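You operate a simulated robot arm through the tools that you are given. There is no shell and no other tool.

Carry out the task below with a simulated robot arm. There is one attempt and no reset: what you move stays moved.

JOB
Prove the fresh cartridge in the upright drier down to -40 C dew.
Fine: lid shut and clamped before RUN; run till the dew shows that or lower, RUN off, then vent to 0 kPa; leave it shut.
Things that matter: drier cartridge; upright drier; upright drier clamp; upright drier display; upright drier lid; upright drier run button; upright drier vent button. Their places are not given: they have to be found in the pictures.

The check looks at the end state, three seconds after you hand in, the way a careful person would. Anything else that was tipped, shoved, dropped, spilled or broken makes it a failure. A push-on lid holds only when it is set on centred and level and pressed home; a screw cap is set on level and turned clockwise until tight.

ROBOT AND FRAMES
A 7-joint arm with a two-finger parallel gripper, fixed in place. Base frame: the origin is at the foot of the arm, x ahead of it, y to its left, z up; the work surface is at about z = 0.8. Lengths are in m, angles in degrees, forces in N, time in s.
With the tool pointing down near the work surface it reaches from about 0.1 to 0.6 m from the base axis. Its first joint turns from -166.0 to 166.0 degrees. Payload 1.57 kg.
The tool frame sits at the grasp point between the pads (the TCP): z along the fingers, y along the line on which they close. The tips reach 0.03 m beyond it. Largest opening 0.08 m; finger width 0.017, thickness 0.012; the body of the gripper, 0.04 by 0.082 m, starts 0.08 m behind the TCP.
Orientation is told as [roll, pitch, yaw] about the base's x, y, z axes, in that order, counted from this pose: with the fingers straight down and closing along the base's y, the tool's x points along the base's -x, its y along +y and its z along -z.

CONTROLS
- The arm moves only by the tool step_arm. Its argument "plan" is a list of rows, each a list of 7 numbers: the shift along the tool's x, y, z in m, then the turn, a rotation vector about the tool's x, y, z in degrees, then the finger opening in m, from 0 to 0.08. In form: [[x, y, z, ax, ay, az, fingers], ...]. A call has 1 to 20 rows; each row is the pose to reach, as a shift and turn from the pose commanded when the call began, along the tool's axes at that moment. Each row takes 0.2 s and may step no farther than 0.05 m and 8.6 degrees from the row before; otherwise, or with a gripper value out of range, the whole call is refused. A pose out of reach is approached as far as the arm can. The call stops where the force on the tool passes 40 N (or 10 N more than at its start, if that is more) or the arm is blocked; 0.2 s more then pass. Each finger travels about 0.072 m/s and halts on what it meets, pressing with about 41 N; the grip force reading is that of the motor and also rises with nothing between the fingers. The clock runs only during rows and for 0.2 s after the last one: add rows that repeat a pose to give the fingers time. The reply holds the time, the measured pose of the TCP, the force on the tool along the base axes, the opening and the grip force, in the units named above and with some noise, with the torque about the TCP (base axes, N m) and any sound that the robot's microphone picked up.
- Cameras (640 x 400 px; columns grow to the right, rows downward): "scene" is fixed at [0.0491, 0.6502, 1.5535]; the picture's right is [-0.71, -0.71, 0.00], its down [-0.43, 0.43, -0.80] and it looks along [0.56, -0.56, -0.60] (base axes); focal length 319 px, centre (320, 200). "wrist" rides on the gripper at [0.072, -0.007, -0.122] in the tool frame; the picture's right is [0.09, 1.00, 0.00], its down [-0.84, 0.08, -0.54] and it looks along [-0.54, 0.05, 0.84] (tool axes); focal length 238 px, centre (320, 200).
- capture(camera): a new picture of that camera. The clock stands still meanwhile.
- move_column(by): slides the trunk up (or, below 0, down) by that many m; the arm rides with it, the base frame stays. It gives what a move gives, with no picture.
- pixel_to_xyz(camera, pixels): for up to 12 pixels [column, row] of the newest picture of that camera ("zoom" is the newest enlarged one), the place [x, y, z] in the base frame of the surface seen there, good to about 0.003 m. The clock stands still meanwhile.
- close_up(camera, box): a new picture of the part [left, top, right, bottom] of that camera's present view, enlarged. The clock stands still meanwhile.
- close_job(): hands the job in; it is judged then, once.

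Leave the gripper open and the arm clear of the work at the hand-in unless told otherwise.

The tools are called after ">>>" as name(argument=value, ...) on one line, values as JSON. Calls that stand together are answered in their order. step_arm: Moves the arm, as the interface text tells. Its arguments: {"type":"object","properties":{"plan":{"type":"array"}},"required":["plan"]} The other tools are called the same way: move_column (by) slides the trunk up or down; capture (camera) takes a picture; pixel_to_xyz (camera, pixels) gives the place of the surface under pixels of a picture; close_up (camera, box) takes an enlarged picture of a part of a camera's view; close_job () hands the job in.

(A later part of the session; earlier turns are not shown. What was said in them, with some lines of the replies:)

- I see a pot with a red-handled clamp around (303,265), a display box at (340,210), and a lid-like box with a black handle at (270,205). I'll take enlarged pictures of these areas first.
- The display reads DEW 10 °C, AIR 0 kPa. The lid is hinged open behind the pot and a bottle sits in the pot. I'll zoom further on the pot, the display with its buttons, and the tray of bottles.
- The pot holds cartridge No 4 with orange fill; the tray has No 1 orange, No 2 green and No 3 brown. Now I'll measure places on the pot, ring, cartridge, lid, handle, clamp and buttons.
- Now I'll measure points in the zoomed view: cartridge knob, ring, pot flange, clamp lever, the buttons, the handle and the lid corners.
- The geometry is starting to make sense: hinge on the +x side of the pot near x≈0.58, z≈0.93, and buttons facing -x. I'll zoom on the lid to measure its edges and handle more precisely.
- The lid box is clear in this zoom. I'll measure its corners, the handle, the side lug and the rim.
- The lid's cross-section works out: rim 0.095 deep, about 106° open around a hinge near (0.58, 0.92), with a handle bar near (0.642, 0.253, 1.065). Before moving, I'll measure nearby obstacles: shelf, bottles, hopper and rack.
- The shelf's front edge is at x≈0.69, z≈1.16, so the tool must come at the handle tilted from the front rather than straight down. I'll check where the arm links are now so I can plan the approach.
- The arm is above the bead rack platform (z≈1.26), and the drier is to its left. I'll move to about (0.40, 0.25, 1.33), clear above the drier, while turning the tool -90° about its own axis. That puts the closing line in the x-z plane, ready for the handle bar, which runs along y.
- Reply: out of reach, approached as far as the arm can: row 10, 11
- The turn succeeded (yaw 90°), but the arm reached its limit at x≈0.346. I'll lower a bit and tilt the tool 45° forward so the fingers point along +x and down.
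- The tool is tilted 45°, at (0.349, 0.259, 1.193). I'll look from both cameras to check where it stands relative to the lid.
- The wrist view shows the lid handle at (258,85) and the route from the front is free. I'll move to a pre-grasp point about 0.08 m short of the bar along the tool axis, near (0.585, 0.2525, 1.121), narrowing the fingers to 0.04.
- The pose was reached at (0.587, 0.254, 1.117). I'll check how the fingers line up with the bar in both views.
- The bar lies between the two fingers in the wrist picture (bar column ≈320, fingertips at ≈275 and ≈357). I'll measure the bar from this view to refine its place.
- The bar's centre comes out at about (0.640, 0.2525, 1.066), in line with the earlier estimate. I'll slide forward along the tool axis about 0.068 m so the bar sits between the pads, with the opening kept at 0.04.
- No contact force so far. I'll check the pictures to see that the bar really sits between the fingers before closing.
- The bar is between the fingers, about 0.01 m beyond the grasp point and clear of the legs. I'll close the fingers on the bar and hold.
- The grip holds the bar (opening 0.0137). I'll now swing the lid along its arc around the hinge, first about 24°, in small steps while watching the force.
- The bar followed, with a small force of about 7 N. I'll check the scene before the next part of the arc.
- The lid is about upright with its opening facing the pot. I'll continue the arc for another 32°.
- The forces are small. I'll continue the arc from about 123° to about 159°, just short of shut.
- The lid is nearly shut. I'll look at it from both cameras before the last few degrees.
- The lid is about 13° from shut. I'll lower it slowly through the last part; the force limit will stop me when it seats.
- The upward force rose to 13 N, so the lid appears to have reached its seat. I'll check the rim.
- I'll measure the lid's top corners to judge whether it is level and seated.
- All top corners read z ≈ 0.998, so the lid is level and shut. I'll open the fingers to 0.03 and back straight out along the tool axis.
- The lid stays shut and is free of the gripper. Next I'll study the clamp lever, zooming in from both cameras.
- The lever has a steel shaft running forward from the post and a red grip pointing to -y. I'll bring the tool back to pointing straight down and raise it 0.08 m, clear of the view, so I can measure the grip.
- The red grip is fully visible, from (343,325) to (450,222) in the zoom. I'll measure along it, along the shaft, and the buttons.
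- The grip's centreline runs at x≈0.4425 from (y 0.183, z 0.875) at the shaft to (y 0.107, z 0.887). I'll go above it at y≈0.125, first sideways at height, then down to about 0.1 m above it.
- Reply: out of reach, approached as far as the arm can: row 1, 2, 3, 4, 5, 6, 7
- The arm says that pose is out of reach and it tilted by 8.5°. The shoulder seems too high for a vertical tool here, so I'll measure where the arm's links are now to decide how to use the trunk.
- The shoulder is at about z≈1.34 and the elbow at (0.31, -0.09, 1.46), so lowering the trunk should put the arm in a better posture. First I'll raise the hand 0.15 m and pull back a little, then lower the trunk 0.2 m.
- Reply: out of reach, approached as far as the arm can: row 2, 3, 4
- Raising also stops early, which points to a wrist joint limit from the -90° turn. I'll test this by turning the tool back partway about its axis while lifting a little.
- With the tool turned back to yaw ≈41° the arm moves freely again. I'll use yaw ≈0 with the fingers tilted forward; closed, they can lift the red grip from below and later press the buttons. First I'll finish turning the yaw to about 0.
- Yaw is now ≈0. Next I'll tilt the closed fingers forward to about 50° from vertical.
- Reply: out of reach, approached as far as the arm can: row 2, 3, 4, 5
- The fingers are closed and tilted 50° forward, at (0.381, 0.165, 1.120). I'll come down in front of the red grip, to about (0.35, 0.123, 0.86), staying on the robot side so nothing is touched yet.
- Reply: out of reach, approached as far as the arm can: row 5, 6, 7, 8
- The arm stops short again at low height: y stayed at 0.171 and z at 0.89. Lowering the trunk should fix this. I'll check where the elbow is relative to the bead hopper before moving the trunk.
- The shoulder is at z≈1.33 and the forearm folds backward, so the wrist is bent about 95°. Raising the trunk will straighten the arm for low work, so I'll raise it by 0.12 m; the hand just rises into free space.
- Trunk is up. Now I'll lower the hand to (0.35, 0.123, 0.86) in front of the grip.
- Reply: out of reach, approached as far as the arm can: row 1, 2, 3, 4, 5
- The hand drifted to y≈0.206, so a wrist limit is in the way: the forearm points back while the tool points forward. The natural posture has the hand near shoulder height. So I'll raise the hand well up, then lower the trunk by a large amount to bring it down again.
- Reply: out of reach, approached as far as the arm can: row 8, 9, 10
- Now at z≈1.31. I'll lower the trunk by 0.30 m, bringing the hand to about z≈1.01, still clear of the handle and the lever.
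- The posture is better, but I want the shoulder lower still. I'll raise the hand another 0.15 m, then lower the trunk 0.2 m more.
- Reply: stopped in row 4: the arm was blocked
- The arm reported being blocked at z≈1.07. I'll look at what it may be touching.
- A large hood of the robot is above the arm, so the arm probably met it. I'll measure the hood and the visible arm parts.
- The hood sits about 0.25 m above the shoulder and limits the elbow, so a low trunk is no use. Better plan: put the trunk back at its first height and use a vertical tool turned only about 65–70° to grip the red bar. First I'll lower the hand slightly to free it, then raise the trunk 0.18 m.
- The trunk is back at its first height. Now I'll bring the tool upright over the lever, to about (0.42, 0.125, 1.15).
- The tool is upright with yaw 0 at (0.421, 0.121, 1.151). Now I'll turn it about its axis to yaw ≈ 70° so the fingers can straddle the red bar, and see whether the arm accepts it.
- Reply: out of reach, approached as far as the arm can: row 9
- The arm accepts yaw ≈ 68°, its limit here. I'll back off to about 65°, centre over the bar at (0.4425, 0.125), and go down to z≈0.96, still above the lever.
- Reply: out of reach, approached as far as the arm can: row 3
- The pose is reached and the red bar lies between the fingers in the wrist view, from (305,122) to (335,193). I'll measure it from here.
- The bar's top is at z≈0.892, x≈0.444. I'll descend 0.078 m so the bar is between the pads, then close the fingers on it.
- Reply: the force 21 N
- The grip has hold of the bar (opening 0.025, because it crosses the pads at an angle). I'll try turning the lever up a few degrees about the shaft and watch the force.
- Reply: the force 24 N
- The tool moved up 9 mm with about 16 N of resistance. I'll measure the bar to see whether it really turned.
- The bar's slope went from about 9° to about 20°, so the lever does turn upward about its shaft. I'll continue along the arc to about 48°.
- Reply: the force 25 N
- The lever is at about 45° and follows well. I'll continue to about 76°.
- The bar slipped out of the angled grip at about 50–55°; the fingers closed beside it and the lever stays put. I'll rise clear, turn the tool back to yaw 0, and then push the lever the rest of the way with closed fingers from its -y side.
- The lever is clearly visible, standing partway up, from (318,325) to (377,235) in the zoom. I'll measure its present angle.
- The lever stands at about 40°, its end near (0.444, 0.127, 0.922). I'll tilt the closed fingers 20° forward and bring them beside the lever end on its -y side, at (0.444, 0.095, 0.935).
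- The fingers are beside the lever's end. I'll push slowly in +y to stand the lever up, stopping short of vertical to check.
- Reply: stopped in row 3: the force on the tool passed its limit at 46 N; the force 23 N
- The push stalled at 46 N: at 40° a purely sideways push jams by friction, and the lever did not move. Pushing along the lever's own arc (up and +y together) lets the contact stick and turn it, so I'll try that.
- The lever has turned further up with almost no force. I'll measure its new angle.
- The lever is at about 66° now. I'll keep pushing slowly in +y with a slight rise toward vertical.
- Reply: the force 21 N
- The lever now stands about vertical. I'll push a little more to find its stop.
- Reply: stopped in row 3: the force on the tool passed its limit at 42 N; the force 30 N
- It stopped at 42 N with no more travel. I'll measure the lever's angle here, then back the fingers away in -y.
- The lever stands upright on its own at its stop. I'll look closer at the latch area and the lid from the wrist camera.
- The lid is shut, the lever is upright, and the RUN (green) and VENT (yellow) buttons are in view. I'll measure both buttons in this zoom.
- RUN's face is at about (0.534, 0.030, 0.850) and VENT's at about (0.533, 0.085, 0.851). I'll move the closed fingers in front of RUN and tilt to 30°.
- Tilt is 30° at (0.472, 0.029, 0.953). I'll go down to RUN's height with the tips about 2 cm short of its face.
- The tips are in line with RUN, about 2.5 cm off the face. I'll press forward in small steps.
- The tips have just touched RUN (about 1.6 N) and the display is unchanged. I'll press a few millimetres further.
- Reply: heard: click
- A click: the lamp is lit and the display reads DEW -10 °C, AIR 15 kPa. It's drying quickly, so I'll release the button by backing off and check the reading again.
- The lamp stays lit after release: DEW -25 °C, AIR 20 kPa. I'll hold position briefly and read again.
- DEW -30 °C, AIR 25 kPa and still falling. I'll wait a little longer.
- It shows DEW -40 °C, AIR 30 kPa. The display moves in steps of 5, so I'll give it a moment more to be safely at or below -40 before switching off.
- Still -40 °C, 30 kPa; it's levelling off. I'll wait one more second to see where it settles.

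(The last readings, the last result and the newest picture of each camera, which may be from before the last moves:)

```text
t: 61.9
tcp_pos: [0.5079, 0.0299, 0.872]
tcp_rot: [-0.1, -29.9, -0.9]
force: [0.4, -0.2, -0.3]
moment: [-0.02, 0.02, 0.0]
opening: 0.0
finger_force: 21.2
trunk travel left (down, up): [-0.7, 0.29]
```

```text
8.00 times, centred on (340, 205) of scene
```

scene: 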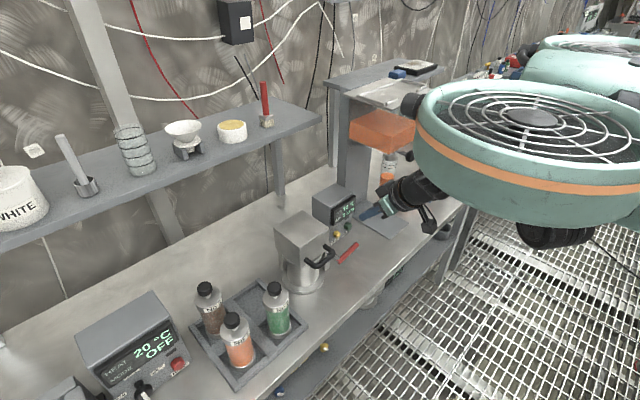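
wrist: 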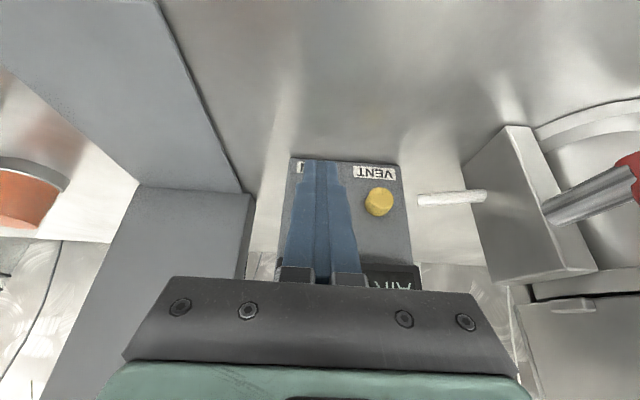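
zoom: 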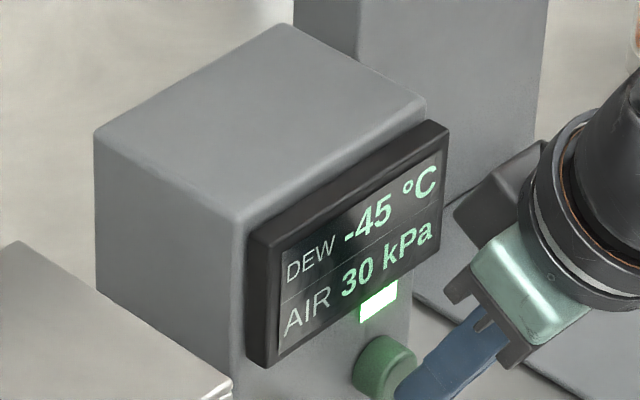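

It reads DEW -45 °C, which is surely below -40. I'll press RUN again to switch it off, then back away.

>>> step_arm(plan=[[-0.0052, 0, 0.003, 0, 0, 0, 0.0], [-0.0087, 0, 0.005, 0, 0, 0, 0.0], [-0.0104, 0, 0.006, 0, 0, 0, 0.0], [-0.0104, 0, 0.006, 0, 0, 0, 0.0]])

>>> close_up(camera="scene", box=[310, 180, 370, 230])

```text
t: 62.9
tcp_pos: [0.52, 0.03, 0.8715]
tcp_rot: [0.1, -29.8, -0.9]
force: [-3.9, 0.5, -0.5]
moment: [0.01, 0.12, -0.01]
opening: 0.0
finger_force: 20.8
trunk travel left (down, up): [-0.7, 0.29]
heard: click
```

```text
8.00 times, centred on (340, 205) of scene
```

zoom: 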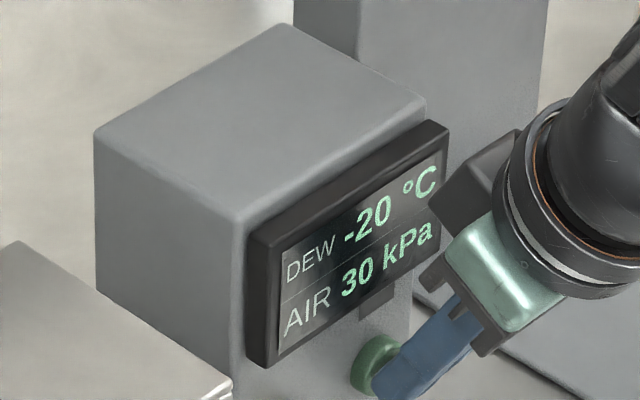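

Click: the lamp is off and RUN has stopped (AIR still 30 kPa). I'll back away from RUN and move sideways to stand in front of VENT at y≈0.085.

>>> step_arm(plan=[[0.0104, 0, -0.006, 0, 0, 0, 0.0], [0.026, 0, -0.015, 0, 0, 0, 0.0], [0.026, 0.0275, -0.015, 0, 0, 0, 0.0], [0.026, 0.055, -0.015, 0, 0, 0, 0.0], [0.026, 0.055, -0.015, 0, 0, 0, 0.0]])

>>> close_up(camera="scene", box=[290, 170, 400, 260])

>>> capture(camera="wrist")

```text
t: 64.1
tcp_pos: [0.4878, 0.087, 0.8697]
tcp_rot: [0.1, -29.8, -0.8]
force: [-0.2, 0.1, -0.6]
moment: [-0.02, 0.02, -0.02]
opening: 0.0001
finger_force: 21.4
trunk travel left (down, up): [-0.7, 0.29]
```

```text
4.44 times, centred on (345, 215) of scene
```

zoom: 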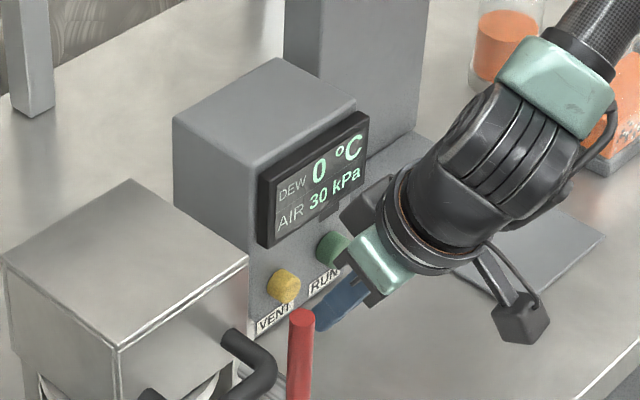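

```text
taken
```

wrist: 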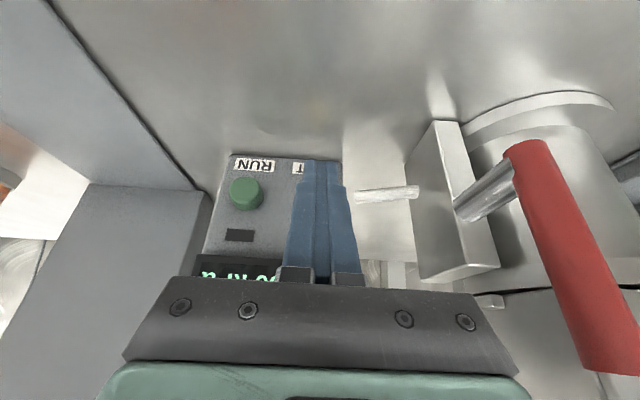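

RUN is off, AIR 30 kPa. The tips are in front of VENT, so I'll press it.

>>> step_arm(plan=[[-0.0104, -0.002, 0.006, 0, 0, 0, 0.0], [-0.0191, -0.002, 0.011, 0, 0, 0, 0.0], [-0.0225, -0.002, 0.013, 0, 0, 0, 0.0], [-0.0251, -0.002, 0.0145, 0, 0, 0, 0.0], [-0.0277, -0.002, 0.016, 0, 0, 0, 0.0]])

>>> close_up(camera="scene", box=[290, 170, 400, 260])

```text
t: 65.3
tcp_pos: [0.52, 0.0844, 0.8716]
tcp_rot: [0.1, -29.8, -0.7]
force: [-11.1, -1.0, 3.9]
moment: [0.03, 0.17, -0.02]
opening: 0.0001
finger_force: 21.6
trunk travel left (down, up): [-0.7, 0.29]
heard: click
```

```text
4.44 times, centred on (345, 215) of scene
```

zoom: 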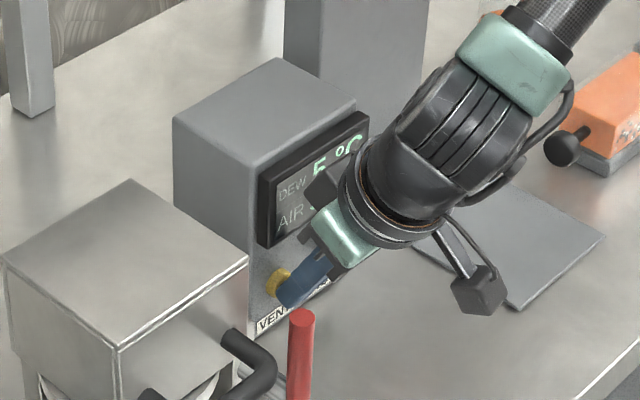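

A click was heard; the wrist hides the display now. I'll hold VENT pressed for a second, then back off and read.

>>> step_arm(plan=[[0, 0, 0, 0, 0, 0, 0.0], [0, 0, 0, 0, 0, 0, 0.0], [0, 0, 0, 0, 0, 0, 0.0], [0, 0, 0, 0, 0, 0, 0.0], [0, 0, 0, 0, 0, 0, 0.0], [0.0104, 0, -0.006, 0, 0, 0, 0.0], [0.0277, 0, -0.016, 0, 0, 0, 0.0]])

>>> close_up(camera="scene", box=[290, 170, 400, 260])

```text
t: 66.9
tcp_pos: [0.4917, 0.0806, 0.8726]
tcp_rot: [-0.1, -30.1, -0.8]
force: [0.4, 0.4, 0.4]
moment: [0.04, -0.02, 0.02]
opening: 0.0
finger_force: 20.8
trunk travel left (down, up): [-0.7, 0.29]
```

```text
4.44 times, centred on (345, 215) of scene
```

zoom: 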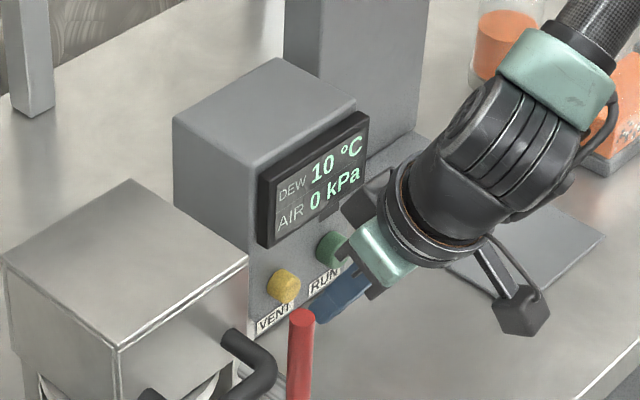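

AIR reads 0 kPa, RUN's lamp is off, and the lid is shut with the lever upright. I'll back away from the panel, rise clear, and open the gripper.

>>> step_arm(plan=[[0.03, 0, -0.0175, 0, 0, 0, 0.0], [0.0606, 0, -0.035, 0, 0, 0, 0.0], [0.0381, 0, -0.074, 0, 0, 0, 0.0], [0.0156, 0, -0.113, 0, 0, 0, 0.0], [-0.0069, 0, -0.152, 0, 0, 0, 0.02], [-0.0294, 0, -0.191, 0, 0, 0, 0.05], [-0.0519, 0, -0.23, 0, 0, 0, 0.08], [-0.0519, 0, -0.23, 0, 0, 0, 0.08], [-0.0519, 0, -0.23, 0, 0, 0, 0.08]])

>>> capture(camera="scene")

>>> close_up(camera="scene", box=[270, 180, 380, 290])

```text
t: 68.9
tcp_pos: [0.4102, 0.0964, 1.089]
tcp_rot: [1.2, -28.2, -0.1]
force: [-0.8, 0.3, -0.1]
moment: [-0.03, 0.0, 0.0]
opening: 0.08
finger_force: 0.1
trunk travel left (down, up): [-0.7, 0.29]
```

```text
taken
```

scene: 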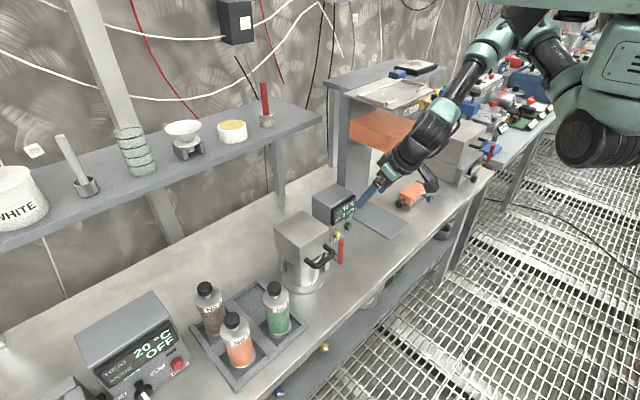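

```text
3.64 times, centred on (325, 235) of scene
```

zoom: 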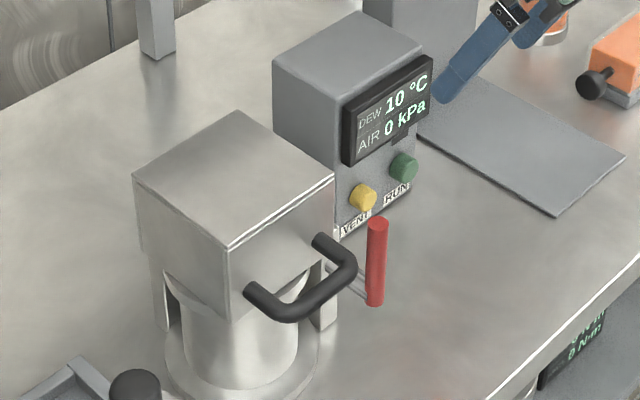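

The display shows DEW 10 °C, AIR 0 kPa, lamp dark; lid shut, lever up. As a last check I'll measure the lid's top and the lever, and raise the hand a little farther from the work.

>>> pixel_to_xyz(camera="zoom", pixels=[[142, 178], [237, 118], [322, 180], [230, 238], [375, 290], [377, 230], [364, 195], [403, 165]])

>>> step_arm(plan=[[-0.02, 0, -0.036, 0, 0, 0, 0.08], [-0.04, 0, -0.072, 0, 0, 0, 0.08], [-0.04, 0, -0.072, 0, 0, 0, 0.08]])

>>> close_up(camera="scene", box=[270, 180, 380, 290])

```text
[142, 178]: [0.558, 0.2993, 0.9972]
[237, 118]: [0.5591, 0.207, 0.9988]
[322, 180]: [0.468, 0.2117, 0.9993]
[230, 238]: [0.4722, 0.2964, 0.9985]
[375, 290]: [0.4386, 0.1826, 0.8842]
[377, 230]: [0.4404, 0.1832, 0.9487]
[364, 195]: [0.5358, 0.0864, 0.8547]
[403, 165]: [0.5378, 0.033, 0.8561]
```

```text
t: 69.4
tcp_pos: [0.3733, 0.1733, 1.1339]
tcp_rot: [4.6, -25.3, 10.7]
force: [0.5, 0.2, 0.0]
moment: [-0.02, 0.01, 0.03]
opening: 0.08
finger_force: 0.0
trunk travel left (down, up): [-0.7, 0.29]
stopped in row 2: the arm was blocked; the commanded pose is now the measured one
```

```text
3.64 times, centred on (325, 235) of scene
```

zoom: 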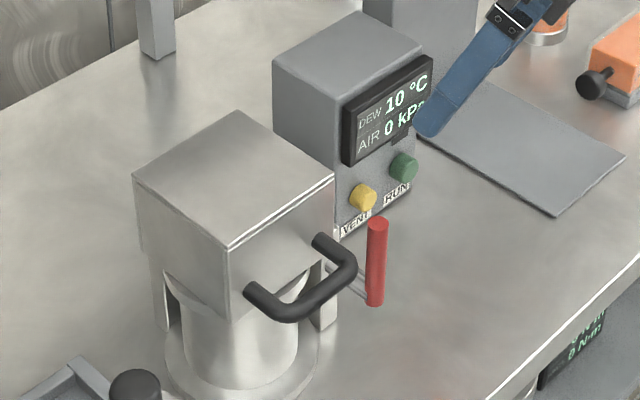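

The lid is level (z ≈ 0.998 at all corners) and the lever is vertical. The arm reported being blocked on the last rise, so I'll look at the whole scene to make sure nothing was touched.

>>> capture(camera="scene")

>>> close_up(camera="scene", box=[340, 0, 640, 200])

>>> capture(camera="wrist")

```text
taken
```

scene: 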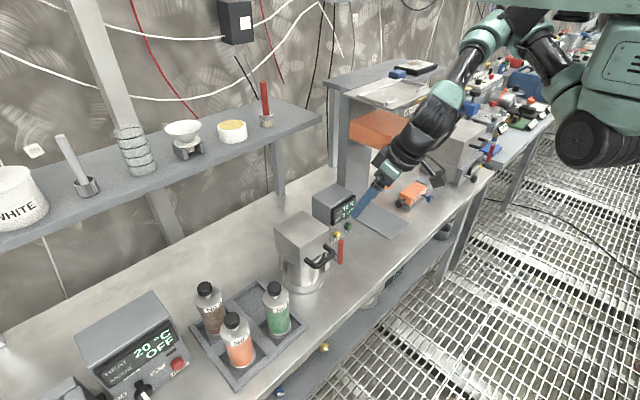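

```text
2.00 times, centred on (490, 100) of scene
```

zoom: 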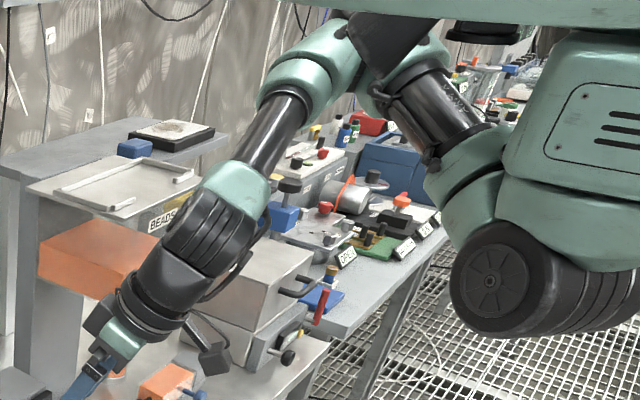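

```text
taken
```

wrist: 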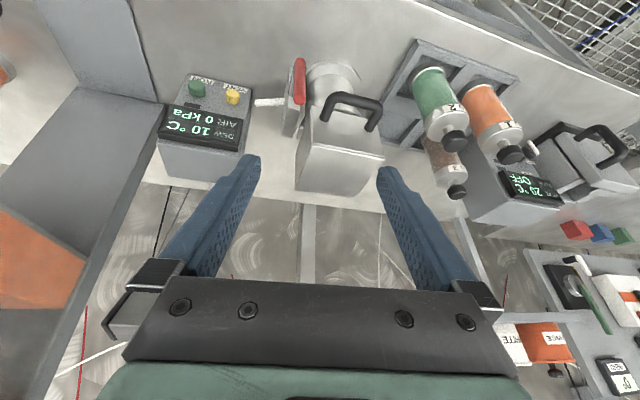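

Nothing on the bench or shelf has moved; the arm's elbow only came up against the robot's own hood. The lid is shut and clamped, RUN is off, and AIR is at 0 kPa. The gripper is open and clear of the work, so I'm handing in.

>>> close_job()

```text
The job is handed in.
```

I ran cartridge No 4 in the upright drier until the display read -45 °C dew, past the -40 °C you asked for. The job is handed in, but I haven't seen the result of the check.

- **Before RUN:** I swung the lid shut; its top measures level at z ≈ 0.998. I then turned the red clamp lever up to vertical, where it hit a firm stop.
- **Run:** The dew fell from 10 °C to -40 °C in about two seconds, and I let it reach -45 °C. A second press of RUN stopped it and the lamp went out.
- **Vent:** Pressing VENT took the pressure from 30 kPa to 0 kPa. With RUN off, the dew reading has climbed back to 10 °C.
- **As left:** The lid is shut and clamped, the gripper is open, and the arm is clear of the work.

I used No 4 because it was already in the drier and its fill is orange, which I took to mean fresh.

The arm reported being blocked twice, most likely by its elbow meeting the robot's own hood. In the last pictures nothing else on the bench or shelf looked out of place.
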